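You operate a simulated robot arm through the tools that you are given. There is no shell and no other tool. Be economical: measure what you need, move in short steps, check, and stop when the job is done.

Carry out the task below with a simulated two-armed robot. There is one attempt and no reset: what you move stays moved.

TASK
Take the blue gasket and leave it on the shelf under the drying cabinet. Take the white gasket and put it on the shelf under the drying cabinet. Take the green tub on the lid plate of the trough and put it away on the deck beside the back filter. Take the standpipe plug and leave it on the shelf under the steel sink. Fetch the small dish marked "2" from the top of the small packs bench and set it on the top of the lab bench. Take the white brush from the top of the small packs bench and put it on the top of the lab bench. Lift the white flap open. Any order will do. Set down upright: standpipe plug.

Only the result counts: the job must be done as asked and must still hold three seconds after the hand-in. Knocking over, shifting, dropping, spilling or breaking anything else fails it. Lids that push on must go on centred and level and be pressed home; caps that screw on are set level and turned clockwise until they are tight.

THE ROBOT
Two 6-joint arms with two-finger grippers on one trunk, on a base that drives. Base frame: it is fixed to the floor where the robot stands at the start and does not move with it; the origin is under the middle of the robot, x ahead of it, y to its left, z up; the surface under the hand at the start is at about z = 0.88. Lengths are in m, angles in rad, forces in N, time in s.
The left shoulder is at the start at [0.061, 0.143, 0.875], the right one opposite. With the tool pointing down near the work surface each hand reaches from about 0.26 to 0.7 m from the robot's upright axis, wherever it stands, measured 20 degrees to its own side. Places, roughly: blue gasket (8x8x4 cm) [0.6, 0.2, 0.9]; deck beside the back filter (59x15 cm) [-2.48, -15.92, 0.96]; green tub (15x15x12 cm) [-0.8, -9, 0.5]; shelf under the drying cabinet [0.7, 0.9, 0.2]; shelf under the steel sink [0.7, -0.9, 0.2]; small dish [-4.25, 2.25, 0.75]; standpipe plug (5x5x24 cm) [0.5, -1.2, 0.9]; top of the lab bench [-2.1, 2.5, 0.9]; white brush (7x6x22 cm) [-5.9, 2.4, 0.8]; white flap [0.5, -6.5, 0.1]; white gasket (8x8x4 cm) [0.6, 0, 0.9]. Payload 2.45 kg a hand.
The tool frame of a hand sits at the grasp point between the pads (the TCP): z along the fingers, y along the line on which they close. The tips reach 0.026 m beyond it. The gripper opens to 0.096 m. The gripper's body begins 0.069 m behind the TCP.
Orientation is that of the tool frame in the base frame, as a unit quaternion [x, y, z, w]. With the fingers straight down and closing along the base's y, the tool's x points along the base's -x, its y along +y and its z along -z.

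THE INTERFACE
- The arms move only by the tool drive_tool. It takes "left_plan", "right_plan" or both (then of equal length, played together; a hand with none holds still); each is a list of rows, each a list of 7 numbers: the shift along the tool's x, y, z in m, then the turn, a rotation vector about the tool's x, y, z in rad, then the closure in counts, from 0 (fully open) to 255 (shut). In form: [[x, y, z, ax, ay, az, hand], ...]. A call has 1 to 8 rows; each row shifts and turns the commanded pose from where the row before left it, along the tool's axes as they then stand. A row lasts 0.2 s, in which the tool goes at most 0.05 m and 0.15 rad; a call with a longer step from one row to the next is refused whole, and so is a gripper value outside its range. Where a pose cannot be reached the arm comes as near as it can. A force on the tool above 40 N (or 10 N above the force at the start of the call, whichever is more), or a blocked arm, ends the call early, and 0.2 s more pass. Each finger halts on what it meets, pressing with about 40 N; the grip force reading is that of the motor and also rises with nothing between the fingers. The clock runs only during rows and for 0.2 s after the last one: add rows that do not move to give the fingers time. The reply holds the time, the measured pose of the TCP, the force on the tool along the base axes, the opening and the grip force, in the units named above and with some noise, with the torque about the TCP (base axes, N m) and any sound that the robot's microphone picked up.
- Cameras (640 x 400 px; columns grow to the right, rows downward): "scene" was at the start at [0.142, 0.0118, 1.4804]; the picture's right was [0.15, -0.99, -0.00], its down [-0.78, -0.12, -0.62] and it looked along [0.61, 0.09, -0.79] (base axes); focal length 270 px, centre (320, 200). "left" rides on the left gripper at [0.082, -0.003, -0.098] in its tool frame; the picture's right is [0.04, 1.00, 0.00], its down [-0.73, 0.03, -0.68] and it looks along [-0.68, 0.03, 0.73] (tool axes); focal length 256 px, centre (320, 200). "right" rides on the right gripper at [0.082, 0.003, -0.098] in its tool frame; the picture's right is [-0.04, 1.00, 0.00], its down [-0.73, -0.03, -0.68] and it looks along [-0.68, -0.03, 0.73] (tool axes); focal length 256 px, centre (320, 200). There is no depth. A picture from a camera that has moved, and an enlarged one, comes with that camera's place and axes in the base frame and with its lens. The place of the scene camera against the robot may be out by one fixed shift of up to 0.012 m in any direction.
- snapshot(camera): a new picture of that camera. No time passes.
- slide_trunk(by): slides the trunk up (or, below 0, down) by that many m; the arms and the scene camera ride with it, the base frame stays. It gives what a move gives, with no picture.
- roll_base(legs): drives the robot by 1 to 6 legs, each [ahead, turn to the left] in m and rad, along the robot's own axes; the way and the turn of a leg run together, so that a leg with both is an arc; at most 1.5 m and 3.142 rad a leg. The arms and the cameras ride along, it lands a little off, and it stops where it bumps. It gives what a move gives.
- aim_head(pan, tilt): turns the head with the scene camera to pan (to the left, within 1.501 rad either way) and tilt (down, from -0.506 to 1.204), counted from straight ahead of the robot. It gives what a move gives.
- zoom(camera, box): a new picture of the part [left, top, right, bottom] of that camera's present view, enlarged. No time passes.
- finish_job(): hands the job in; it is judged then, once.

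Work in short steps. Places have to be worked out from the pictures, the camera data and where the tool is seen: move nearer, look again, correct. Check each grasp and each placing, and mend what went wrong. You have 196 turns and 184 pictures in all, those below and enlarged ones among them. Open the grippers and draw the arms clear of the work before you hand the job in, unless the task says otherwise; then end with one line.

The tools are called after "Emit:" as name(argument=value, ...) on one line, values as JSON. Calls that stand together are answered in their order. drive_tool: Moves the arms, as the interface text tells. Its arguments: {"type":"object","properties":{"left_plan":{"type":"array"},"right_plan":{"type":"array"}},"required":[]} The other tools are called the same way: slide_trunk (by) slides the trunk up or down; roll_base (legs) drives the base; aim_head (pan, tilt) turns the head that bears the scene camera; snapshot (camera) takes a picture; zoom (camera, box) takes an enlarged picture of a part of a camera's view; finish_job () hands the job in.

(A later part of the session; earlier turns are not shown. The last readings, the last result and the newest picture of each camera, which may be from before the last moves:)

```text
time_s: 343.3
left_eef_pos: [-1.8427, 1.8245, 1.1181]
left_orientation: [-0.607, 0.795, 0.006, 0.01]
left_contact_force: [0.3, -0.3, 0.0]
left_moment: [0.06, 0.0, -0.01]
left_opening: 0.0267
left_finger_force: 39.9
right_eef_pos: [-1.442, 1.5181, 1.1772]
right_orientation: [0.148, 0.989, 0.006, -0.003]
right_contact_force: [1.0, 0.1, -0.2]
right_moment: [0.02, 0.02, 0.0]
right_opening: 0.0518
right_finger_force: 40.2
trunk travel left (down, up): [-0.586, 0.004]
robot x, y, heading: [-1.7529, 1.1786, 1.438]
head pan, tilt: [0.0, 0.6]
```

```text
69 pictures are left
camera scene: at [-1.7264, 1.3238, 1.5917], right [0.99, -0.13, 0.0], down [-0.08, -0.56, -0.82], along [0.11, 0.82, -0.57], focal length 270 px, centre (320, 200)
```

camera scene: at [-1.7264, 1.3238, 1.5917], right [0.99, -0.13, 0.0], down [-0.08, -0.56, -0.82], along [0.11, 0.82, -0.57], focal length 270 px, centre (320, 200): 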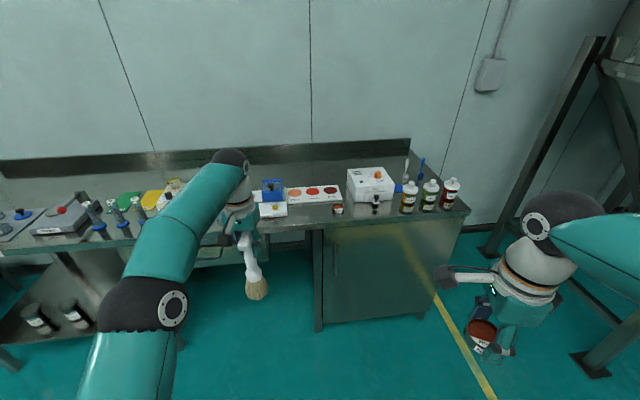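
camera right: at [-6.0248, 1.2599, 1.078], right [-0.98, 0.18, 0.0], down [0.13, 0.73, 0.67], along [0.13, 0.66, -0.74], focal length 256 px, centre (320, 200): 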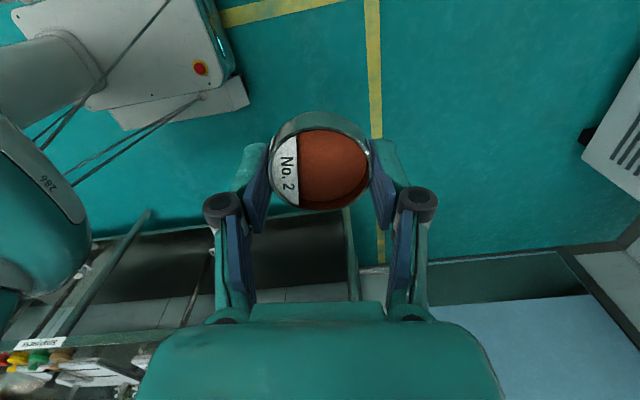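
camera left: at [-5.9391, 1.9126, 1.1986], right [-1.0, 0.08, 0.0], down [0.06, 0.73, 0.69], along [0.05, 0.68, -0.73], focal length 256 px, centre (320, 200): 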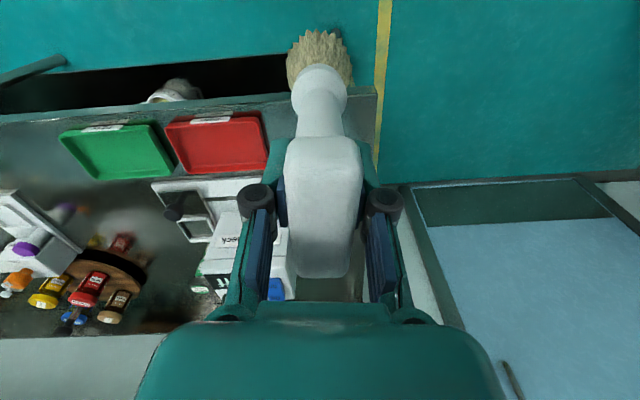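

I enlarge the bench top ahead of me.

Emit:
zoom(camera="scene", box=[240, 150, 480, 250])

```text
2.67 times, centred on (360, 200) of scene
camera zoom: at [-1.7264, 1.3238, 1.5917], right [0.99, -0.13, 0.0], down [-0.08, -0.56, -0.82], along [0.11, 0.82, -0.57], focal length 720 px, centre (213, 200)
```

zoom: 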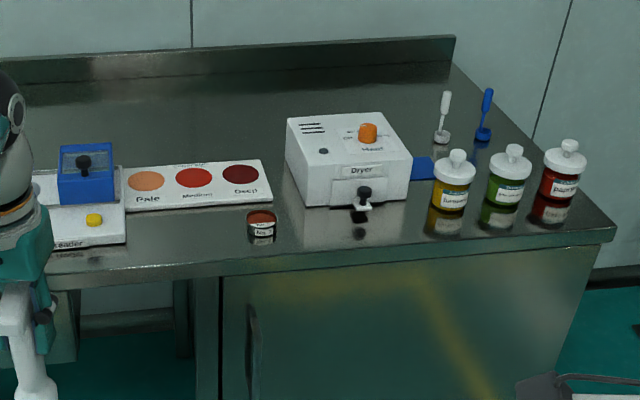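

The dish can go in front of the dryer at about (-1.44, 2.19), and the brush in the gap left of the existing dish at about (-1.65, 2.22). I retract the brush a bit and shift the base to x≈-1.56.

Emit:
drive_tool(left_plan=[[0.03, 0, -0.015, 0, 0, 0, 220], [0.03, 0, -0.015, 0, 0, 0, 220], [0.03, 0, -0.015, 0, 0, 0, 220], [0.03, 0, -0.015, 0, 0, 0, 220], [0, 0, 0, 0, 0, 0, 220]])

Emit:
roll_base(legs=[[0, -0.5]])

Emit:
roll_base(legs=[[0.33, 0]])

Emit:
roll_base(legs=[[0, 0.5]])

Emit:
snapshot(camera="scene")

```text
time_s: 344.5
left_eef_pos: [-1.875, 1.7059, 1.175]
left_orientation: [-0.607, 0.794, 0.007, 0.01]
left_contact_force: [0.6, 0.9, -1.5]
left_moment: [-0.01, -0.03, -0.04]
left_opening: 0.0263
left_finger_force: 39.6
right_eef_pos: [-1.441, 1.5195, 1.175]
right_orientation: [0.148, 0.989, 0.004, -0.003]
right_contact_force: [0.0, 0.2, -1.2]
right_moment: [0.03, -0.01, 0.0]
right_opening: 0.0519
right_finger_force: 39.8
trunk travel left (down, up): [-0.586, 0.004]
robot x, y, heading: [-1.7496, 1.1769, 1.44]
head pan, tilt: [0.0, 0.6]
```

```text
time_s: 346.5
left_eef_pos: [-1.6068, 1.6991, 1.1747]
left_orientation: [-0.391, 0.92, 0.004, 0.011]
left_contact_force: [0.2, -0.6, -0.8]
left_moment: [-0.03, 0.02, -0.04]
left_opening: 0.0269
left_finger_force: 40.4
right_eef_pos: [-1.3169, 1.3254, 1.1757]
right_orientation: [0.387, 0.922, 0.005, -0.003]
right_contact_force: [-0.6, -0.7, 0.4]
right_moment: [-0.04, 0.0, 0.02]
right_opening: 0.0519
right_finger_force: 39.9
trunk travel left (down, up): [-0.586, 0.004]
robot x, y, heading: [-1.77, 1.19, 0.932]
head pan, tilt: [0.0, 0.6]
```

```text
time_s: 348.7
left_eef_pos: [-1.4114, 1.9663, 1.1759]
left_orientation: [-0.393, 0.919, 0.003, 0.013]
left_contact_force: [0.1, -0.6, -2.2]
left_moment: [-0.03, 0.03, -0.01]
left_opening: 0.0267
left_finger_force: 39.9
right_eef_pos: [-1.1201, 1.5956, 1.1764]
right_orientation: [0.385, 0.923, 0.006, -0.003]
right_contact_force: [-0.3, 0.7, -1.0]
right_moment: [0.0, 0.02, 0.01]
right_opening: 0.0515
right_finger_force: 39.6
trunk travel left (down, up): [-0.586, 0.004]
robot x, y, heading: [-1.5767, 1.4495, 0.935]
head pan, tilt: [0.0, 0.6]
```

```text
time_s: 350.7
left_eef_pos: [-1.6782, 1.9833, 1.1756]
left_orientation: [-0.608, 0.794, 0.007, 0.01]
left_contact_force: [-0.8, 0.4, -1.9]
left_moment: [-0.03, 0.01, -0.01]
left_opening: 0.0265
left_finger_force: 40.0
right_eef_pos: [-1.2433, 1.7969, 1.1763]
right_orientation: [0.145, 0.989, 0.005, -0.003]
right_contact_force: [-0.2, -0.3, -0.4]
right_moment: [0.0, 0.02, 0.01]
right_opening: 0.0518
right_finger_force: 39.9
trunk travel left (down, up): [-0.586, 0.004]
robot x, y, heading: [-1.5535, 1.4581, 1.434]
head pan, tilt: [0.0, 0.6]
```

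```text
67 pictures are left
camera scene: at [-1.5259, 1.601, 1.5917], right [0.99, -0.14, 0.0], down [-0.08, -0.56, -0.82], along [0.11, 0.82, -0.57], focal length 270 px, centre (320, 200)
```

scene: 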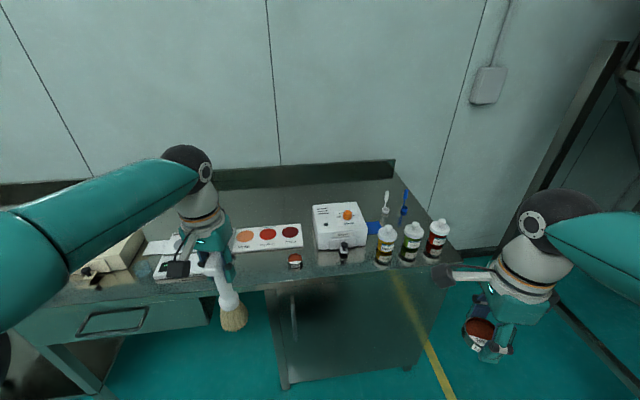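

The base is placed well. I advance 17 cm and re-measure the two spots.

Emit:
roll_base(legs=[[0.17, 0]])

Emit:
aim_head(pan=0, tilt=0.8)

Emit:
snapshot(camera="scene")

```text
time_s: 352.2
left_eef_pos: [-1.6545, 2.1528, 1.1756]
left_orientation: [-0.609, 0.793, 0.005, 0.01]
left_contact_force: [-0.9, 1.2, -0.3]
left_moment: [-0.08, -0.02, -0.02]
left_opening: 0.0266
left_finger_force: 39.9
right_eef_pos: [-1.2198, 1.9677, 1.1777]
right_orientation: [0.146, 0.989, 0.004, -0.004]
right_contact_force: [-0.1, 1.2, -0.2]
right_moment: [-0.04, -0.01, 0.03]
right_opening: 0.0518
right_finger_force: 40.7
trunk travel left (down, up): [-0.586, 0.004]
robot x, y, heading: [-1.5296, 1.6246, 1.439]
head pan, tilt: [0.0, 0.6]
```

```text
time_s: 352.9
left_eef_pos: [-1.6542, 2.151, 1.1771]
left_orientation: [-0.608, 0.794, 0.007, 0.011]
left_contact_force: [0.5, -0.5, -1.3]
left_moment: [0.01, 0.03, 0.02]
left_opening: 0.0269
left_finger_force: 39.5
right_eef_pos: [-1.2208, 1.9657, 1.1789]
right_orientation: [0.145, 0.989, 0.005, -0.004]
right_contact_force: [1.0, -0.7, -0.6]
right_moment: [0.01, 0.01, 0.0]
right_opening: 0.0518
right_finger_force: 39.7
trunk travel left (down, up): [-0.586, 0.004]
robot x, y, heading: [-1.5279, 1.6191, 1.434]
head pan, tilt: [0.0, 0.799]
```

```text
66 pictures are left
camera scene: at [-1.5037, 1.7615, 1.5749], right [0.99, -0.14, 0.0], down [-0.1, -0.71, -0.7], along [0.1, 0.69, -0.72], focal length 270 px, centre (320, 200)
```

scene: 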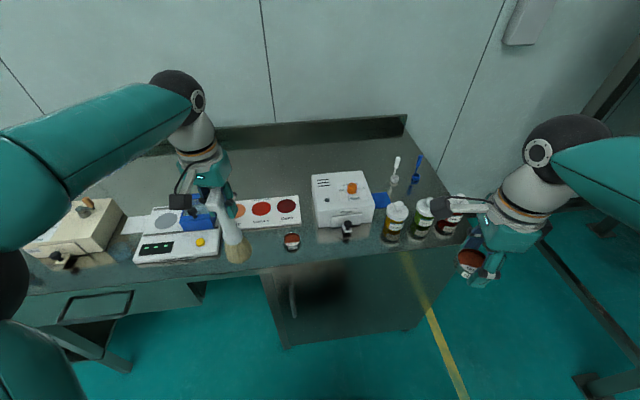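

I measure the dish spot at (-1.435, 2.225), between the existing dish and the dryer knob, and the brush spot at (-1.64, 2.235). I move the right hand over its spot, keeping high.

Emit:
drive_tool(right_plan=[[0.035, 0.023, 0, 0, 0, 0, 150], [0.035, 0.023, 0, 0, 0, 0, 150], [0.035, 0.023, 0, 0, 0, 0, 150], [0.035, 0.023, 0, 0, 0, 0, 150], [0.035, 0.023, 0, 0, 0, 0, 150], [0.035, 0.023, 0.01, 0, 0, 0, 150], [0.035, 0.024, 0.015, 0, 0, 0, 150], [0.034, 0.024, 0.02, 0, 0, 0, 150]])

Emit:
drive_tool(right_plan=[[0, 0, 0.03, 0, 0, 0, 150], [0, 0, 0.03, 0, 0, 0, 150], [0, 0, 0.03, 0, 0, 0, 150], [0, 0, 0, 0, 0, 0, 150]])

Emit:
snapshot(camera="right")

Emit:
zoom(camera="scene", box=[220, 160, 460, 290])

```text
time_s: 354.7
left_eef_pos: [-1.6552, 2.1532, 1.177]
left_orientation: [-0.609, 0.793, 0.006, 0.009]
left_contact_force: [-0.7, 0.3, -0.8]
left_moment: [0.0, 0.01, 0.02]
left_opening: 0.0267
left_finger_force: 39.7
right_eef_pos: [-1.4287, 2.2166, 1.1406]
right_orientation: [0.146, 0.989, 0.003, -0.003]
right_contact_force: [-0.2, 0.5, -0.3]
right_moment: [0.01, -0.03, 0.02]
right_opening: 0.052
right_finger_force: 40.0
right hand out of reach, approached as far as the arm can: row 8
trunk travel left (down, up): [-0.586, 0.004]
robot x, y, heading: [-1.5317, 1.6234, 1.437]
head pan, tilt: [0.0, 0.799]
```

```text
time_s: 355.7
left_eef_pos: [-1.6543, 2.152, 1.1772]
left_orientation: [-0.609, 0.793, 0.006, 0.011]
left_contact_force: [0.2, -0.3, -1.2]
left_moment: [0.0, 0.04, 0.03]
left_opening: 0.0269
left_finger_force: 40.0
right_eef_pos: [-1.4283, 2.2161, 1.0518]
right_orientation: [0.145, 0.989, 0.004, -0.004]
right_contact_force: [-0.5, 0.0, -0.5]
right_moment: [0.03, 0.0, 0.02]
right_opening: 0.0519
right_finger_force: 39.7
trunk travel left (down, up): [-0.586, 0.004]
robot x, y, heading: [-1.5313, 1.6223, 1.436]
head pan, tilt: [0.0, 0.799]
```

```text
65 pictures are left
camera right: at [-1.5057, 2.2413, 1.152], right [0.33, 0.95, 0.01], down [0.7, -0.25, 0.67], along [0.64, -0.21, -0.74], focal length 256 px, centre (320, 200)
```

right: 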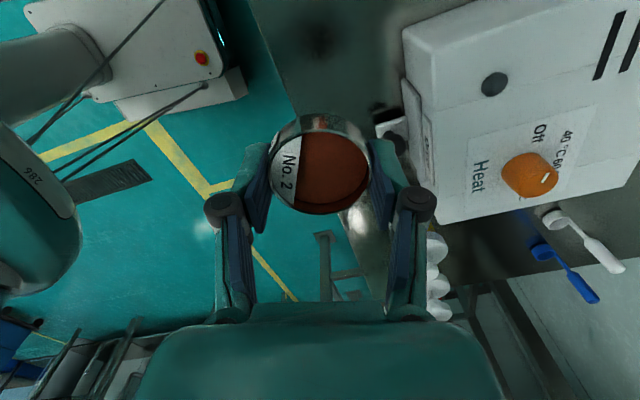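

```text
2.67 times, centred on (340, 225) of scene
camera zoom: at [-1.5036, 1.7621, 1.5748], right [0.99, -0.14, 0.0], down [-0.1, -0.71, -0.7], along [0.1, 0.69, -0.72], focal length 720 px, centre (267, 133)
```

zoom: 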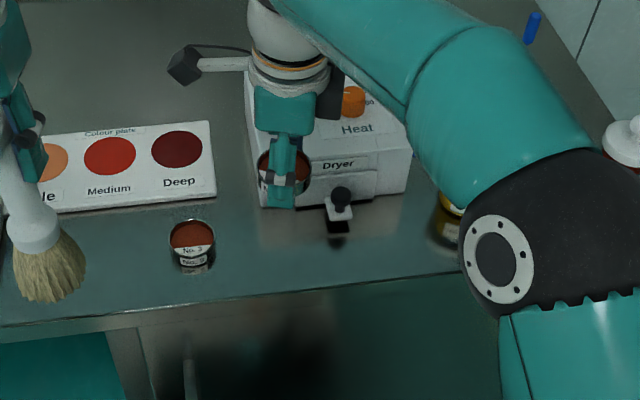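

The landing point is close to the bench edge, and the rear finger would come near the dryer knob. I rotate the hand by about 0.49 rad to steer that finger away and shift 2.5 cm inward.

Emit:
drive_tool(right_plan=[[0, 0, 0, 0, 0, -0.1225, 150], [0, 0, 0, 0, 0, -0.1225, 150], [0, 0, 0, 0, 0, -0.1225, 150], [0, 0, 0, 0, 0, -0.1225, 150], [0.003, 0.013, 0.02, 0, 0, 0, 150], [0, 0.013, 0.02, 0, 0, 0, 150], [0, 0, 0.02, 0, 0, 0, 150], [0, 0, 0, 0, 0, 0, 150]])

Emit:
snapshot(camera="right")

Emit:
zoom(camera="scene", box=[220, 160, 460, 290])

```text
time_s: 357.5
left_eef_pos: [-1.6548, 2.1519, 1.1765]
left_orientation: [-0.609, 0.793, 0.007, 0.01]
left_contact_force: [-0.4, 0.7, -1.2]
left_moment: [-0.06, 0.0, -0.01]
left_opening: 0.0265
left_finger_force: 40.0
right_eef_pos: [-1.4372, 2.2434, 0.9918]
right_orientation: [-0.099, 0.995, 0.005, -0.001]
right_contact_force: [0.2, 0.0, -0.3]
right_moment: [0.0, -0.04, 0.05]
right_opening: 0.0516
right_finger_force: 40.0
trunk travel left (down, up): [-0.586, 0.004]
robot x, y, heading: [-1.5309, 1.6176, 1.439]
head pan, tilt: [0.0, 0.799]
```

```text
63 pictures are left
camera right: at [-1.5173, 2.2275, 1.0916], right [-0.16, 0.99, 0.01], down [0.73, 0.11, 0.68], along [0.67, 0.11, -0.74], focal length 256 px, centre (320, 200)
```

right: 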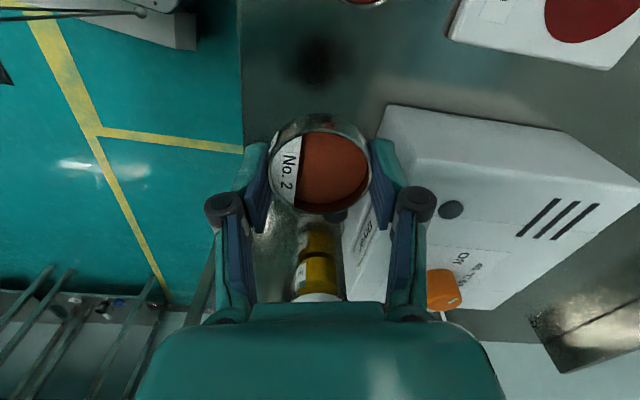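

```text
2.67 times, centred on (340, 225) of scene
camera zoom: at [-1.5037, 1.7626, 1.5748], right [0.99, -0.14, 0.0], down [-0.1, -0.71, -0.7], along [0.1, 0.69, -0.72], focal length 720 px, centre (267, 133)
```

zoom: 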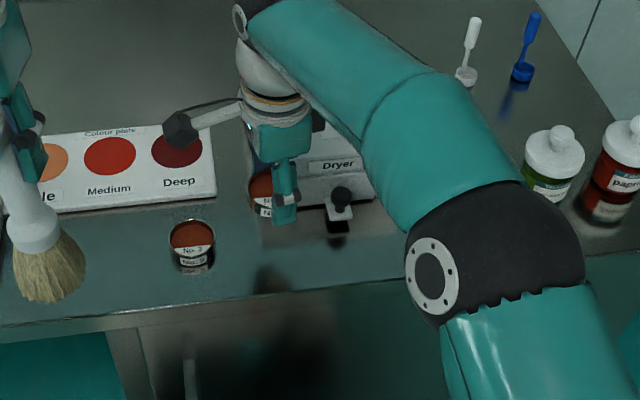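

I shift slightly away from the dryer and lower toward the bench.

Emit:
drive_tool(right_plan=[[0.014, -0.007, 0, 0, 0, 0, 150], [0, 0, 0.015, 0, 0, 0, 150], [0, 0, 0.012, 0, 0, 0, 150], [0, 0, 0.005, 0, 0, 0, 150], [0, 0, 0, 0, 0, 0, 150]])

Emit:
zoom(camera="scene", box=[260, 190, 380, 270])

Emit:
snapshot(camera="right")

```text
time_s: 358.7
left_eef_pos: [-1.6546, 2.1525, 1.1778]
left_orientation: [-0.608, 0.794, 0.008, 0.01]
left_contact_force: [-0.4, -0.5, -0.3]
left_moment: [-0.02, 0.01, -0.02]
left_opening: 0.0264
left_finger_force: 39.7
right_eef_pos: [-1.4486, 2.2324, 0.9603]
right_orientation: [-0.1, 0.995, 0.004, -0.003]
right_contact_force: [-0.3, 0.8, 0.3]
right_moment: [0.01, -0.03, 0.0]
right_opening: 0.0514
right_finger_force: 40.4
trunk travel left (down, up): [-0.586, 0.004]
robot x, y, heading: [-1.5297, 1.6219, 1.433]
head pan, tilt: [0.0, 0.799]
```

```text
5.00 times, centred on (320, 230) of scene
camera zoom: at [-1.5038, 1.7625, 1.5748], right [0.99, -0.14, 0.0], down [-0.1, -0.71, -0.7], along [0.1, 0.69, -0.72], focal length 1350 px, centre (320, 50)
```

zoom: 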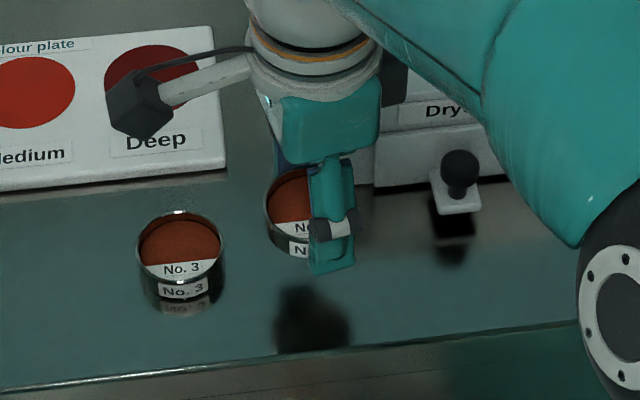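

```text
60 pictures are left
camera right: at [-1.5299, 2.2179, 1.0596], right [-0.16, 0.99, 0.01], down [0.73, 0.11, 0.68], along [0.67, 0.11, -0.74], focal length 256 px, centre (320, 200)
```

right: 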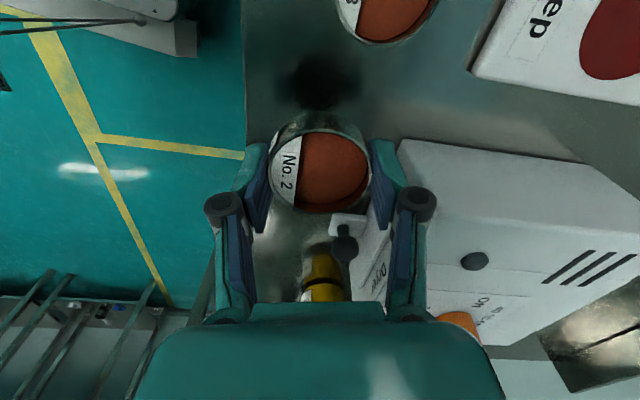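

Comparing its rim with dish No. 3, the held dish is still about 2.5 cm above the bench. I creep down and watch the force.

Emit:
drive_tool(right_plan=[[0, 0, 0.008, 0, 0, 0, 150], [0, 0, 0.006, 0, 0, 0, 150], [0, 0, 0.004, 0, 0, 0, 150]])

Emit:
drive_tool(right_plan=[[0, 0, 0.003, 0, 0, 0, 150], [0, 0, 0.002, 0, 0, 0, 150]])

Emit:
zoom(camera="scene", box=[260, 190, 380, 270])

```text
time_s: 359.5
left_eef_pos: [-1.6551, 2.152, 1.1772]
left_orientation: [-0.608, 0.794, 0.007, 0.009]
left_contact_force: [0.1, -0.3, -1.1]
left_moment: [-0.03, 0.02, 0.01]
left_opening: 0.0269
left_finger_force: 39.9
right_eef_pos: [-1.4506, 2.2331, 0.9436]
right_orientation: [-0.099, 0.995, 0.005, -0.002]
right_contact_force: [-0.5, 0.6, -1.0]
right_moment: [0.0, 0.01, 0.02]
right_opening: 0.0518
right_finger_force: 40.2
trunk travel left (down, up): [-0.586, 0.004]
robot x, y, heading: [-1.5314, 1.622, 1.436]
head pan, tilt: [0.0, 0.799]
```

```text
time_s: 360.1
left_eef_pos: [-1.6557, 2.1508, 1.1777]
left_orientation: [-0.607, 0.794, 0.007, 0.01]
left_contact_force: [0.9, 0.1, -0.7]
left_moment: [0.0, 0.03, 0.02]
left_opening: 0.0265
left_finger_force: 39.8
right_eef_pos: [-1.4504, 2.2337, 0.9368]
right_orientation: [-0.099, 0.995, 0.004, -0.003]
right_contact_force: [-0.5, 0.1, 0.2]
right_moment: [0.01, 0.0, 0.0]
right_opening: 0.0515
right_finger_force: 40.3
trunk travel left (down, up): [-0.586, 0.004]
robot x, y, heading: [-1.5321, 1.6229, 1.435]
head pan, tilt: [0.0, 0.799]
```

```text
5.00 times, centred on (320, 230) of scene
camera zoom: at [-1.5037, 1.7626, 1.5748], right [0.99, -0.14, 0.0], down [-0.1, -0.71, -0.7], along [0.1, 0.69, -0.72], focal length 1350 px, centre (320, 50)
```

zoom: 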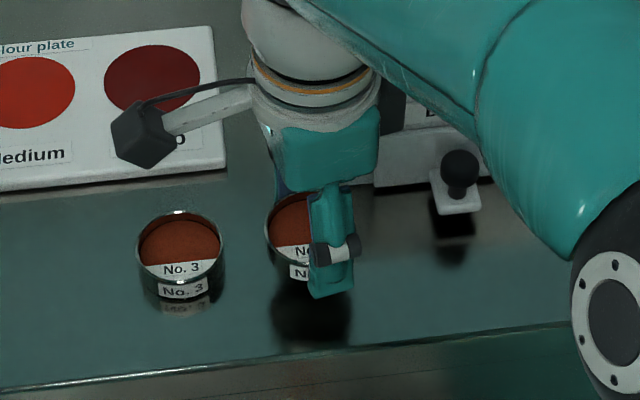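

It is about 1 cm up now. I continue in small steps.

Emit:
drive_tool(right_plan=[[0, 0, 0.003, 0, 0, 0, 150], [0, 0, 0.003, 0, 0, 0, 150]])

Emit:
drive_tool(right_plan=[[0, 0, 0.003, 0, 0, 0, 150], [0, 0, 0.002, 0, 0, 0, 150]])

Emit:
drive_tool(right_plan=[[0, 0, 0.002, 0, 0, 0, 150], [0, 0, 0.002, 0, 0, 0, 150]])

Emit:
zoom(camera="scene", box=[260, 190, 380, 270])

```text
time_s: 360.7
left_eef_pos: [-1.6546, 2.1521, 1.178]
left_orientation: [-0.607, 0.794, 0.007, 0.01]
left_contact_force: [-0.1, 1.0, -1.1]
left_moment: [0.01, 0.01, 0.02]
left_opening: 0.0267
left_finger_force: 40.3
right_eef_pos: [-1.4491, 2.2326, 0.9311]
right_orientation: [-0.099, 0.995, 0.006, -0.003]
right_contact_force: [0.8, -0.4, 0.8]
right_moment: [-0.01, 0.0, -0.04]
right_opening: 0.0517
right_finger_force: 39.9
trunk travel left (down, up): [-0.586, 0.004]
robot x, y, heading: [-1.531, 1.6229, 1.435]
head pan, tilt: [0.0, 0.799]
```

```text
time_s: 361.3
left_eef_pos: [-1.6551, 2.1527, 1.1779]
left_orientation: [-0.608, 0.794, 0.008, 0.01]
left_contact_force: [0.2, 0.0, 0.3]
left_moment: [0.0, 0.02, 0.0]
left_opening: 0.0264
left_finger_force: 39.7
right_eef_pos: [-1.4495, 2.2337, 0.9255]
right_orientation: [-0.1, 0.995, 0.005, -0.003]
right_contact_force: [-0.3, 0.2, 0.7]
right_moment: [0.03, -0.05, -0.03]
right_opening: 0.0518
right_finger_force: 40.0
trunk travel left (down, up): [-0.586, 0.004]
robot x, y, heading: [-1.5307, 1.6227, 1.431]
head pan, tilt: [0.0, 0.799]
```

```text
time_s: 361.9
left_eef_pos: [-1.6543, 2.1529, 1.1777]
left_orientation: [-0.608, 0.794, 0.008, 0.011]
left_contact_force: [0.1, -0.3, -1.7]
left_moment: [0.0, 0.01, 0.02]
left_opening: 0.0267
left_finger_force: 40.4
right_eef_pos: [-1.4512, 2.2336, 0.9211]
right_orientation: [-0.099, 0.995, 0.005, -0.003]
right_contact_force: [-0.5, 0.1, -0.2]
right_moment: [0.01, 0.0, 0.02]
right_opening: 0.0518
right_finger_force: 40.0
trunk travel left (down, up): [-0.586, 0.004]
robot x, y, heading: [-1.5292, 1.6224, 1.434]
head pan, tilt: [0.0, 0.799]
```

```text
5.00 times, centred on (320, 230) of scene
camera zoom: at [-1.5037, 1.7626, 1.5748], right [0.99, -0.14, 0.0], down [-0.1, -0.71, -0.7], along [0.1, 0.69, -0.72], focal length 1350 px, centre (320, 50)
```

zoom: 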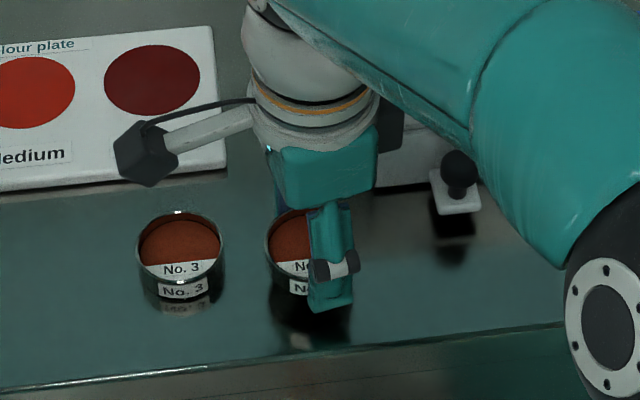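

There is still no contact. I continue down.

Emit:
drive_tool(right_plan=[[0, 0, 0.002, 0, 0, 0, 150], [0, 0, 0.002, 0, 0, 0, 150]])

Emit:
drive_tool(right_plan=[[0, 0, 0.002, 0, 0, 0, 150], [0, 0, 0.002, 0, 0, 0, 150]])

Emit:
drive_tool(right_plan=[[0, 0, 0.002, 0, 0, 0, 150], [0, 0, 0.002, 0, 0, 0, 150]])

```text
time_s: 362.5
left_eef_pos: [-1.656, 2.1516, 1.177]
left_orientation: [-0.608, 0.794, 0.007, 0.01]
left_contact_force: [-0.5, 0.3, -0.8]
left_moment: [0.02, -0.02, 0.01]
left_opening: 0.0268
left_finger_force: 39.7
right_eef_pos: [-1.4506, 2.2337, 0.9182]
right_orientation: [-0.098, 0.995, 0.006, -0.003]
right_contact_force: [0.0, 1.3, -0.4]
right_moment: [-0.01, -0.02, -0.01]
right_opening: 0.0515
right_finger_force: 39.7
trunk travel left (down, up): [-0.586, 0.004]
robot x, y, heading: [-1.5284, 1.6202, 1.435]
head pan, tilt: [0.0, 0.799]
```

```text
time_s: 363.1
left_eef_pos: [-1.6535, 2.1525, 1.1778]
left_orientation: [-0.608, 0.794, 0.007, 0.011]
left_contact_force: [0.1, -0.2, -1.2]
left_moment: [-0.03, 0.02, 0.0]
left_opening: 0.0266
left_finger_force: 39.4
right_eef_pos: [-1.449, 2.2331, 0.9148]
right_orientation: [-0.099, 0.995, 0.006, -0.003]
right_contact_force: [0.4, -0.4, -1.0]
right_moment: [0.07, 0.01, -0.01]
right_opening: 0.0517
right_finger_force: 40.0
trunk travel left (down, up): [-0.586, 0.004]
robot x, y, heading: [-1.5294, 1.6201, 1.433]
head pan, tilt: [0.0, 0.799]
```

```text
time_s: 363.7
left_eef_pos: [-1.6547, 2.1525, 1.1769]
left_orientation: [-0.608, 0.794, 0.006, 0.01]
left_contact_force: [0.4, 0.2, -0.5]
left_moment: [0.03, 0.0, 0.01]
left_opening: 0.0269
left_finger_force: 40.5
right_eef_pos: [-1.4494, 2.2341, 0.9097]
right_orientation: [-0.1, 0.995, 0.005, -0.003]
right_contact_force: [0.1, 0.0, -0.5]
right_moment: [-0.01, -0.01, 0.01]
right_opening: 0.0518
right_finger_force: 39.9
trunk travel left (down, up): [-0.586, 0.004]
robot x, y, heading: [-1.5284, 1.621, 1.435]
head pan, tilt: [0.0, 0.799]
```

I check the height visually.

Emit:
zoom(camera="scene", box=[280, 200, 360, 260])

Emit:
drive_tool(right_plan=[[0, 0, 0.002, 0, 0, 0, 150], [0, 0, 0.003, 0, 0, 0, 150]])

Emit:
drive_tool(right_plan=[[0, 0, 0.002, 0, 0, 0, 150], [0, 0, 0.002, 0, 0, 0, 150]])

```text
6.67 times, centred on (320, 230) of scene
camera zoom: at [-1.5037, 1.7626, 1.5748], right [0.99, -0.14, 0.0], down [-0.1, -0.71, -0.7], along [0.1, 0.69, -0.72], focal length 1800 px, centre (320, 0)
```

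zoom: 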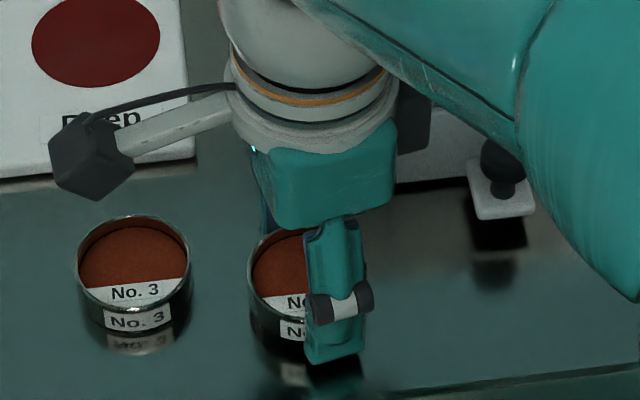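

```text
time_s: 364.3
left_eef_pos: [-1.6552, 2.153, 1.1773]
left_orientation: [-0.608, 0.794, 0.007, 0.01]
left_contact_force: [-0.2, 0.1, -0.2]
left_moment: [0.01, -0.04, -0.01]
left_opening: 0.0264
left_finger_force: 40.3
right_eef_pos: [-1.4495, 2.2329, 0.9053]
right_orientation: [-0.099, 0.995, 0.005, -0.004]
right_contact_force: [0.0, 0.9, -0.1]
right_moment: [-0.04, 0.02, 0.03]
right_opening: 0.0515
right_finger_force: 40.1
trunk travel left (down, up): [-0.586, 0.004]
robot x, y, heading: [-1.5286, 1.6183, 1.436]
head pan, tilt: [0.0, 0.799]
```

```text
time_s: 364.9
left_eef_pos: [-1.6546, 2.1501, 1.1789]
left_orientation: [-0.607, 0.794, 0.008, 0.011]
left_contact_force: [-0.1, -0.7, -1.5]
left_moment: [0.01, -0.01, 0.03]
left_opening: 0.0267
left_finger_force: 40.0
right_eef_pos: [-1.4501, 2.2341, 0.9054]
right_orientation: [-0.099, 0.995, 0.007, -0.002]
right_contact_force: [2.4, -1.5, 15.1]
right_moment: [-0.54, -0.18, 0.05]
right_opening: 0.0515
right_finger_force: 39.9
trunk travel left (down, up): [-0.586, 0.004]
robot x, y, heading: [-1.53, 1.6199, 1.429]
head pan, tilt: [0.0, 0.799]
```

The dish touches the bench at TCP z≈0.905. I open the fingers part way, then lift straight up.

Emit:
drive_tool(right_plan=[[0, 0, -0.002, 0, 0, 0, 130], [0, 0, 0, 0, 0, 0, 100], [0, 0, 0, 0, 0, 0, 75], [0, 0, 0, 0, 0, 0, 75], [0, 0, 0, 0, 0, 0, 75]])

Emit:
snapshot(camera="right")

```text
time_s: 366.1
left_eef_pos: [-1.6546, 2.1521, 1.177]
left_orientation: [-0.609, 0.793, 0.007, 0.011]
left_contact_force: [-0.5, -1.2, -0.8]
left_moment: [0.02, -0.04, -0.01]
left_opening: 0.0263
left_finger_force: 40.1
right_eef_pos: [-1.4497, 2.2338, 0.9028]
right_orientation: [-0.099, 0.995, 0.005, -0.003]
right_contact_force: [0.1, -0.2, 0.0]
right_moment: [0.0, -0.01, 0.02]
right_opening: 0.0678
right_finger_force: 0.0
trunk travel left (down, up): [-0.586, 0.004]
robot x, y, heading: [-1.5263, 1.6216, 1.431]
head pan, tilt: [0.0, 0.799]
```

```text
56 pictures are left
camera right: at [-1.5303, 2.2187, 1.0027], right [-0.16, 0.99, 0.01], down [0.73, 0.11, 0.68], along [0.67, 0.11, -0.74], focal length 256 px, centre (320, 200)
```

right: 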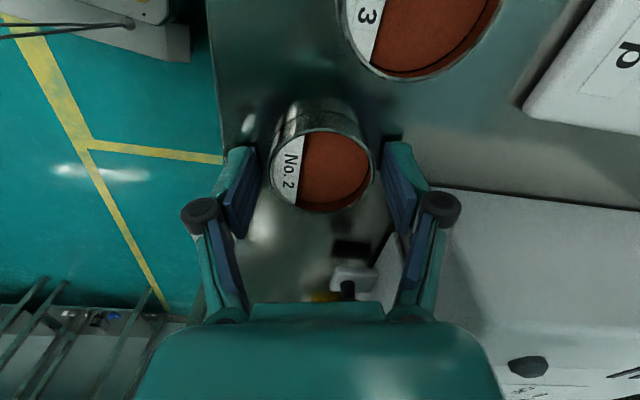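

The dish stands on the bench free of the fingers. I lift the hand straight up and take it back to the right.

Emit:
drive_tool(right_plan=[[0, 0, -0.015, 0, 0, 0, 75], [0, 0, -0.03, 0, 0, 0, 75], [0, 0, -0.04, 0, 0, 0, 75], [0, 0, -0.04, 0, 0, 0, 75], [0, 0, -0.04, 0, 0, 0, 75], [0, 0, -0.04, 0, 0, 0, 75], [-0.01, -0.02, -0.03, 0, 0, 0, 75], [-0.02, -0.03, 0, 0, 0, 0, 75]])

Emit:
drive_tool(right_plan=[[-0.03, -0.035, 0, 0, 0, 0, 75], [-0.03, -0.035, 0, 0, 0, 0, 75], [-0.03, -0.035, 0, 0, 0, 0, 75], [-0.03, -0.035, 0, 0, 0, 0, 75], [-0.03, -0.03, 0, 0, 0, 0, 75], [-0.03, 0, 0, 0, 0, 0, 75]])

Emit:
snapshot(camera="scene")

```text
time_s: 367.9
left_eef_pos: [-1.6538, 2.1511, 1.1783]
left_orientation: [-0.608, 0.794, 0.007, 0.01]
left_contact_force: [-0.4, 0.0, -0.5]
left_moment: [0.01, 0.02, 0.03]
left_opening: 0.0267
left_finger_force: 40.1
right_eef_pos: [-1.4078, 2.1852, 1.1366]
right_orientation: [-0.1, 0.995, 0.006, -0.004]
right_contact_force: [0.0, 0.5, -0.3]
right_moment: [0.03, 0.04, 0.01]
right_opening: 0.0679
right_finger_force: 0.1
right hand out of reach, approached as far as the arm can: row 6
trunk travel left (down, up): [-0.586, 0.004]
robot x, y, heading: [-1.5306, 1.6219, 1.435]
head pan, tilt: [0.0, 0.799]
```

```text
time_s: 369.3
left_eef_pos: [-1.6541, 2.1522, 1.1766]
left_orientation: [-0.608, 0.794, 0.006, 0.009]
left_contact_force: [0.2, 0.4, -0.7]
left_moment: [-0.03, 0.02, -0.02]
left_opening: 0.0269
left_finger_force: 40.0
right_eef_pos: [-1.1975, 2.0541, 1.1347]
right_orientation: [-0.099, 0.995, 0.005, -0.003]
right_contact_force: [1.2, 0.8, 0.1]
right_moment: [0.0, 0.0, 0.04]
right_opening: 0.0678
right_finger_force: 0.0
trunk travel left (down, up): [-0.586, 0.004]
robot x, y, heading: [-1.5274, 1.6231, 1.439]
head pan, tilt: [0.0, 0.799]
```

```text
55 pictures are left
camera scene: at [-1.5032, 1.7634, 1.5747], right [0.99, -0.14, 0.0], down [-0.1, -0.71, -0.7], along [0.09, 0.69, -0.72], focal length 270 px, centre (320, 200)
```

scene: 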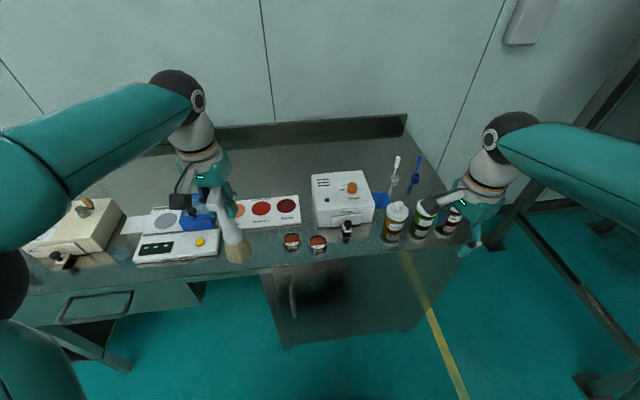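

Dish No. 2 stands beside No. 3. The bench top is at about z 0.86, so I recompute the brush spot as (-1.648, 2.255) and move the brush above it.

Emit:
drive_tool(left_plan=[[-0.033, 0.007, 0, 0, 0, 0, 220], [-0.033, 0.007, 0, 0, 0, 0, 220], [-0.032, 0.006, 0, 0, 0, 0, 220], [0, 0, 0.03, 0, 0, 0, 220], [0, 0, 0.03, 0, 0, 0, 220], [0, 0, 0.02, 0, 0, 0, 220], [0, 0, 0, 0, 0, 0, 220]])

Emit:
zoom(camera="scene", box=[170, 170, 340, 290])

Emit:
snapshot(camera="left")

```text
time_s: 370.9
left_eef_pos: [-1.6473, 2.254, 1.1004]
left_orientation: [-0.608, 0.794, 0.007, 0.011]
left_contact_force: [0.3, -0.1, -0.1]
left_moment: [-0.01, 0.02, 0.0]
left_opening: 0.0265
left_finger_force: 40.0
right_eef_pos: [-1.1975, 2.0532, 1.1345]
right_orientation: [-0.1, 0.995, 0.004, -0.003]
right_contact_force: [0.7, -0.9, 1.5]
right_moment: [0.01, -0.01, -0.02]
right_opening: 0.0677
right_finger_force: 0.1
trunk travel left (down, up): [-0.586, 0.004]
robot x, y, heading: [-1.53, 1.6179, 1.432]
head pan, tilt: [0.0, 0.799]
```

```text
3.33 times, centred on (255, 230) of scene
camera zoom: at [-1.5034, 1.7622, 1.5748], right [0.99, -0.14, 0.0], down [-0.1, -0.71, -0.7], along [0.09, 0.69, -0.72], focal length 900 px, centre (537, 100)
```

zoom: 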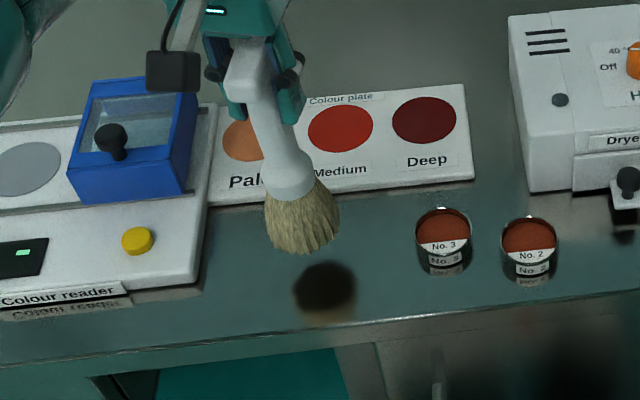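

```text
53 pictures are left
camera left: at [-1.6673, 2.1731, 1.1973], right [-0.98, 0.22, 0.0], down [0.16, 0.7, 0.7], along [0.16, 0.68, -0.72], focal length 256 px, centre (320, 200)
```

left: 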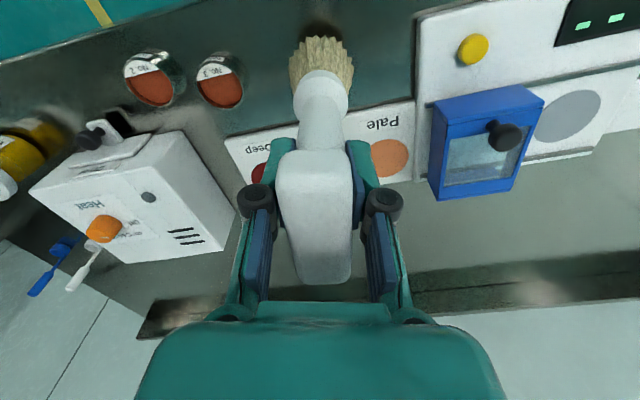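

The spot below the brush is clear. I lower it to the bench in small steps.

Emit:
drive_tool(left_plan=[[0, 0, 0.015, 0, 0, 0, 220], [0, 0, 0.01, 0, 0, 0, 220], [0, 0, 0.005, 0, 0, 0, 220]])

Emit:
drive_tool(left_plan=[[0, 0, 0.004, 0, 0, 0, 220], [0, 0, 0.003, 0, 0, 0, 220]])

Emit:
drive_tool(left_plan=[[0, 0, 0.003, 0, 0, 0, 220], [0, 0, 0.002, 0, 0, 0, 220]])

Emit:
drive_tool(left_plan=[[0, 0, 0.002, 0, 0, 0, 220], [0, 0, 0.002, 0, 0, 0, 220]])

Emit:
zoom(camera="scene", box=[170, 170, 340, 290])

```text
time_s: 371.7
left_eef_pos: [-1.6479, 2.2538, 1.0688]
left_orientation: [-0.608, 0.794, 0.006, 0.01]
left_contact_force: [-0.3, 0.2, -0.7]
left_moment: [0.03, 0.01, -0.01]
left_opening: 0.0265
left_finger_force: 39.9
right_eef_pos: [-1.1981, 2.054, 1.1346]
right_orientation: [-0.1, 0.995, 0.005, -0.003]
right_contact_force: [0.8, 0.0, -0.1]
right_moment: [-0.03, 0.0, -0.01]
right_opening: 0.0678
right_finger_force: 0.1
trunk travel left (down, up): [-0.586, 0.004]
robot x, y, heading: [-1.5311, 1.6207, 1.434]
head pan, tilt: [0.0, 0.799]
```

```text
time_s: 372.3
left_eef_pos: [-1.6487, 2.2542, 1.0623]
left_orientation: [-0.609, 0.793, 0.007, 0.01]
left_contact_force: [-0.5, 0.7, -1.1]
left_moment: [-0.01, -0.03, -0.01]
left_opening: 0.0265
left_finger_force: 40.3
right_eef_pos: [-1.1986, 2.053, 1.1343]
right_orientation: [-0.099, 0.995, 0.004, -0.003]
right_contact_force: [0.7, -0.3, 0.6]
right_moment: [-0.01, -0.01, 0.01]
right_opening: 0.0675
right_finger_force: 0.0
trunk travel left (down, up): [-0.586, 0.004]
robot x, y, heading: [-1.5309, 1.62, 1.435]
head pan, tilt: [0.0, 0.799]
```

```text
time_s: 372.9
left_eef_pos: [-1.6476, 2.2552, 1.0574]
left_orientation: [-0.609, 0.793, 0.006, 0.01]
left_contact_force: [0.8, -0.2, -0.2]
left_moment: [-0.01, 0.02, 0.02]
left_opening: 0.0266
left_finger_force: 39.8
right_eef_pos: [-1.1984, 2.0538, 1.1336]
right_orientation: [-0.099, 0.995, 0.005, -0.003]
right_contact_force: [-0.1, 0.7, -0.3]
right_moment: [-0.02, 0.0, 0.02]
right_opening: 0.0677
right_finger_force: 0.1
trunk travel left (down, up): [-0.586, 0.004]
robot x, y, heading: [-1.53, 1.6218, 1.436]
head pan, tilt: [0.0, 0.799]
```

```text
time_s: 373.5
left_eef_pos: [-1.648, 2.2544, 1.0535]
left_orientation: [-0.608, 0.794, 0.006, 0.01]
left_contact_force: [-0.9, 0.3, 0.3]
left_moment: [-0.04, -0.01, -0.02]
left_opening: 0.0265
left_finger_force: 40.2
right_eef_pos: [-1.1972, 2.0542, 1.1339]
right_orientation: [-0.099, 0.995, 0.005, -0.003]
right_contact_force: [0.8, -0.4, 0.2]
right_moment: [0.0, -0.02, 0.0]
right_opening: 0.0678
right_finger_force: 0.2
trunk travel left (down, up): [-0.586, 0.004]
robot x, y, heading: [-1.5351, 1.6211, 1.433]
head pan, tilt: [0.0, 0.799]
```

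```text
3.33 times, centred on (255, 230) of scene
camera zoom: at [-1.5036, 1.7622, 1.5748], right [0.99, -0.14, 0.0], down [-0.1, -0.71, -0.7], along [0.1, 0.69, -0.72], focal length 900 px, centre (537, 100)
```

zoom: 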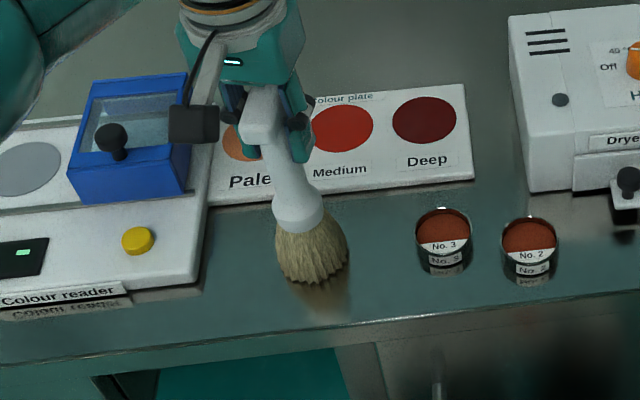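

Only a few millimetres remain. I continue down to contact.

Emit:
drive_tool(left_plan=[[0, 0, 0.002, 0, 0, 0, 220], [0, 0, 0.002, 0, 0, 0, 220]])

Emit:
drive_tool(left_plan=[[0, 0, 0.002, 0, 0, 0, 220], [0, 0, 0.002, 0, 0, 0, 220]])

Emit:
drive_tool(left_plan=[[0, 0, 0.002, 0, 0, 0, 220], [0, 0, 0.002, 0, 0, 0, 220]])

```text
time_s: 374.1
left_eef_pos: [-1.6486, 2.2539, 1.0542]
left_orientation: [-0.608, 0.793, 0.01, 0.015]
left_contact_force: [-1.0, -0.1, 25.4]
left_moment: [-0.68, 0.31, -0.02]
left_opening: 0.0265
left_finger_force: 40.0
right_eef_pos: [-1.1977, 2.0517, 1.1357]
right_orientation: [-0.099, 0.995, 0.006, -0.003]
right_contact_force: [0.2, -0.1, 0.4]
right_moment: [-0.05, -0.03, 0.0]
right_opening: 0.0678
right_finger_force: 0.1
trunk travel left (down, up): [-0.586, 0.004]
robot x, y, heading: [-1.5315, 1.6217, 1.435]
head pan, tilt: [0.0, 0.799]
```

```text
time_s: 374.7
left_eef_pos: [-1.6473, 2.2547, 1.0515]
left_orientation: [-0.608, 0.793, 0.011, 0.015]
left_contact_force: [-0.3, 5.4, 33.0]
left_moment: [0.19, 0.02, -0.06]
left_opening: 0.0265
left_finger_force: 40.3
right_eef_pos: [-1.1987, 2.0507, 1.1364]
right_orientation: [-0.098, 0.995, 0.006, -0.003]
right_contact_force: [-0.6, -0.2, -0.8]
right_moment: [-0.01, 0.01, -0.01]
right_opening: 0.0677
right_finger_force: 0.1
trunk travel left (down, up): [-0.586, 0.004]
robot x, y, heading: [-1.5332, 1.6225, 1.435]
head pan, tilt: [0.0, 0.799]
```

```text
time_s: 375.3
left_eef_pos: [-1.647, 2.2542, 1.0472]
left_orientation: [-0.609, 0.793, 0.009, 0.015]
left_contact_force: [0.1, 4.9, 34.4]
left_moment: [0.1, -0.03, -0.07]
left_opening: 0.0268
left_finger_force: 40.3
right_eef_pos: [-1.1987, 2.0509, 1.1356]
right_orientation: [-0.099, 0.995, 0.007, -0.003]
right_contact_force: [-0.9, -0.2, 0.0]
right_moment: [0.01, 0.01, 0.01]
right_opening: 0.0677
right_finger_force: 0.0
trunk travel left (down, up): [-0.586, 0.004]
robot x, y, heading: [-1.5304, 1.6206, 1.437]
head pan, tilt: [0.0, 0.799]
```

It was down at 1.054 and slid a little in the grip, settling flat on its bristles. I ease off and open part way.

Emit:
drive_tool(left_plan=[[0, 0, -0.003, 0, 0, 0, 210], [0, 0, -0.001, 0, 0, 0, 180], [0, 0, 0, 0, 0, 0, 140], [0, 0, 0, 0, 0, 0, 90], [0, 0, 0, 0, 0, 0, 90]])

Emit:
snapshot(camera="left")

Emit:
zoom(camera="scene", box=[170, 170, 340, 290])

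```text
time_s: 376.5
left_eef_pos: [-1.6478, 2.2545, 1.0451]
left_orientation: [-0.608, 0.794, 0.006, 0.01]
left_contact_force: [-0.2, 0.1, 0.3]
left_moment: [0.02, 0.02, -0.02]
left_opening: 0.0618
left_finger_force: 0.1
right_eef_pos: [-1.1989, 2.0529, 1.1353]
right_orientation: [-0.1, 0.995, 0.004, -0.002]
right_contact_force: [0.0, 0.3, -0.7]
right_moment: [0.02, 0.0, 0.07]
right_opening: 0.0677
right_finger_force: 0.0
trunk travel left (down, up): [-0.586, 0.004]
robot x, y, heading: [-1.5311, 1.6192, 1.435]
head pan, tilt: [0.0, 0.799]
```

```text
51 pictures are left
camera left: at [-1.6681, 2.1744, 1.1432], right [-0.98, 0.22, 0.0], down [0.16, 0.7, 0.7], along [0.16, 0.68, -0.72], focal length 256 px, centre (320, 200)
```

left: 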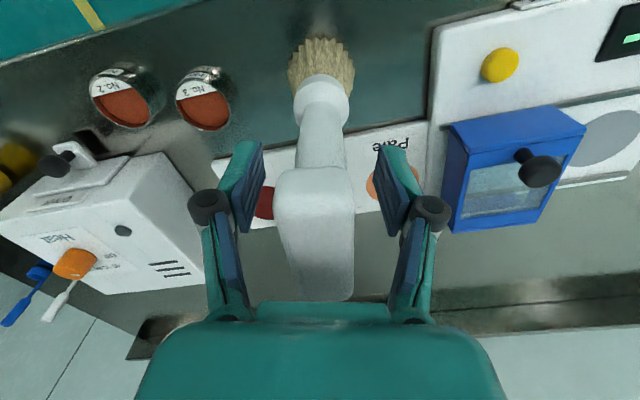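

```text
3.33 times, centred on (255, 230) of scene
camera zoom: at [-1.5037, 1.7622, 1.5748], right [0.99, -0.14, 0.0], down [-0.1, -0.71, -0.7], along [0.1, 0.69, -0.72], focal length 900 px, centre (537, 100)
```

zoom: 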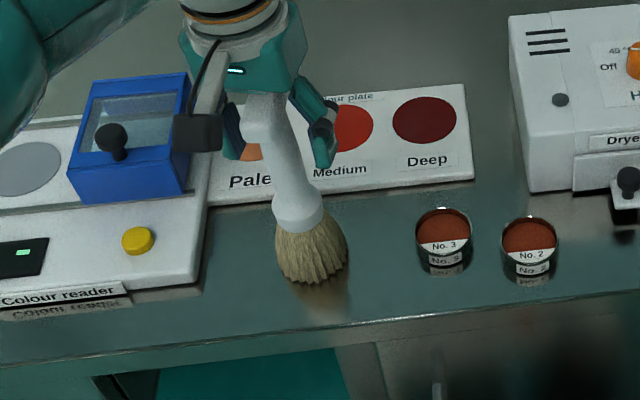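

The brush stands on its own. I lift the hand straight up, retract, and back away from the bench.

Emit:
drive_tool(left_plan=[[0, 0, -0.015, 0, 0, 0, 90], [0, 0, -0.03, 0, 0, 0, 90], [0, 0, -0.03, 0, 0, 0, 90], [0, 0, -0.03, 0, 0, 0, 90], [0, 0, -0.02, 0, 0, 0, 90]])

Emit:
roll_base(legs=[[-0.45, 0]])

Emit:
aim_head(pan=0, tilt=0.6)

Emit:
snapshot(camera="scene")

```text
time_s: 377.7
left_eef_pos: [-1.6491, 2.2523, 1.1712]
left_orientation: [-0.607, 0.794, 0.007, 0.01]
left_contact_force: [-0.6, 0.2, 0.0]
left_moment: [0.01, 0.02, -0.03]
left_opening: 0.062
left_finger_force: 0.0
right_eef_pos: [-1.1993, 2.053, 1.1339]
right_orientation: [-0.099, 0.995, 0.005, -0.004]
right_contact_force: [0.2, -0.5, -0.4]
right_moment: [0.02, -0.03, -0.01]
right_opening: 0.068
right_finger_force: 0.0
trunk travel left (down, up): [-0.586, 0.004]
robot x, y, heading: [-1.5262, 1.6209, 1.435]
head pan, tilt: [0.0, 0.799]
```

```text
time_s: 380.4
left_eef_pos: [-1.7113, 1.8057, 1.1708]
left_orientation: [-0.609, 0.793, 0.007, 0.01]
left_contact_force: [0.2, 0.2, 0.5]
left_moment: [0.05, -0.01, -0.02]
left_opening: 0.062
left_finger_force: 0.2
right_eef_pos: [-1.2612, 1.6087, 1.1357]
right_orientation: [-0.1, 0.995, 0.006, -0.002]
right_contact_force: [0.0, 0.0, 0.0]
right_moment: [0.02, 0.03, 0.01]
right_opening: 0.0677
right_finger_force: 0.1
trunk travel left (down, up): [-0.586, 0.004]
robot x, y, heading: [-1.5895, 1.1752, 1.439]
head pan, tilt: [0.0, 0.799]
```

```text
time_s: 381.2
left_eef_pos: [-1.7094, 1.8062, 1.1714]
left_orientation: [-0.609, 0.793, 0.007, 0.011]
left_contact_force: [0.1, 0.2, -0.1]
left_moment: [-0.02, -0.03, 0.0]
left_opening: 0.062
left_finger_force: 0.0
right_eef_pos: [-1.2609, 1.6079, 1.1348]
right_orientation: [-0.1, 0.995, 0.005, -0.004]
right_contact_force: [-0.6, -0.2, -0.2]
right_moment: [0.0, -0.01, 0.0]
right_opening: 0.0677
right_finger_force: 0.1
trunk travel left (down, up): [-0.586, 0.004]
robot x, y, heading: [-1.5896, 1.1762, 1.431]
head pan, tilt: [0.0, 0.6]
```

```text
49 pictures are left
camera scene: at [-1.564, 1.3245, 1.5916], right [0.99, -0.14, 0.0], down [-0.08, -0.56, -0.82], along [0.11, 0.82, -0.57], focal length 270 px, centre (320, 200)
```

scene: 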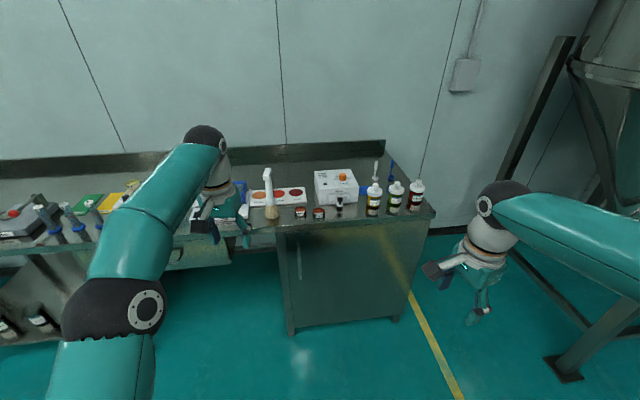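

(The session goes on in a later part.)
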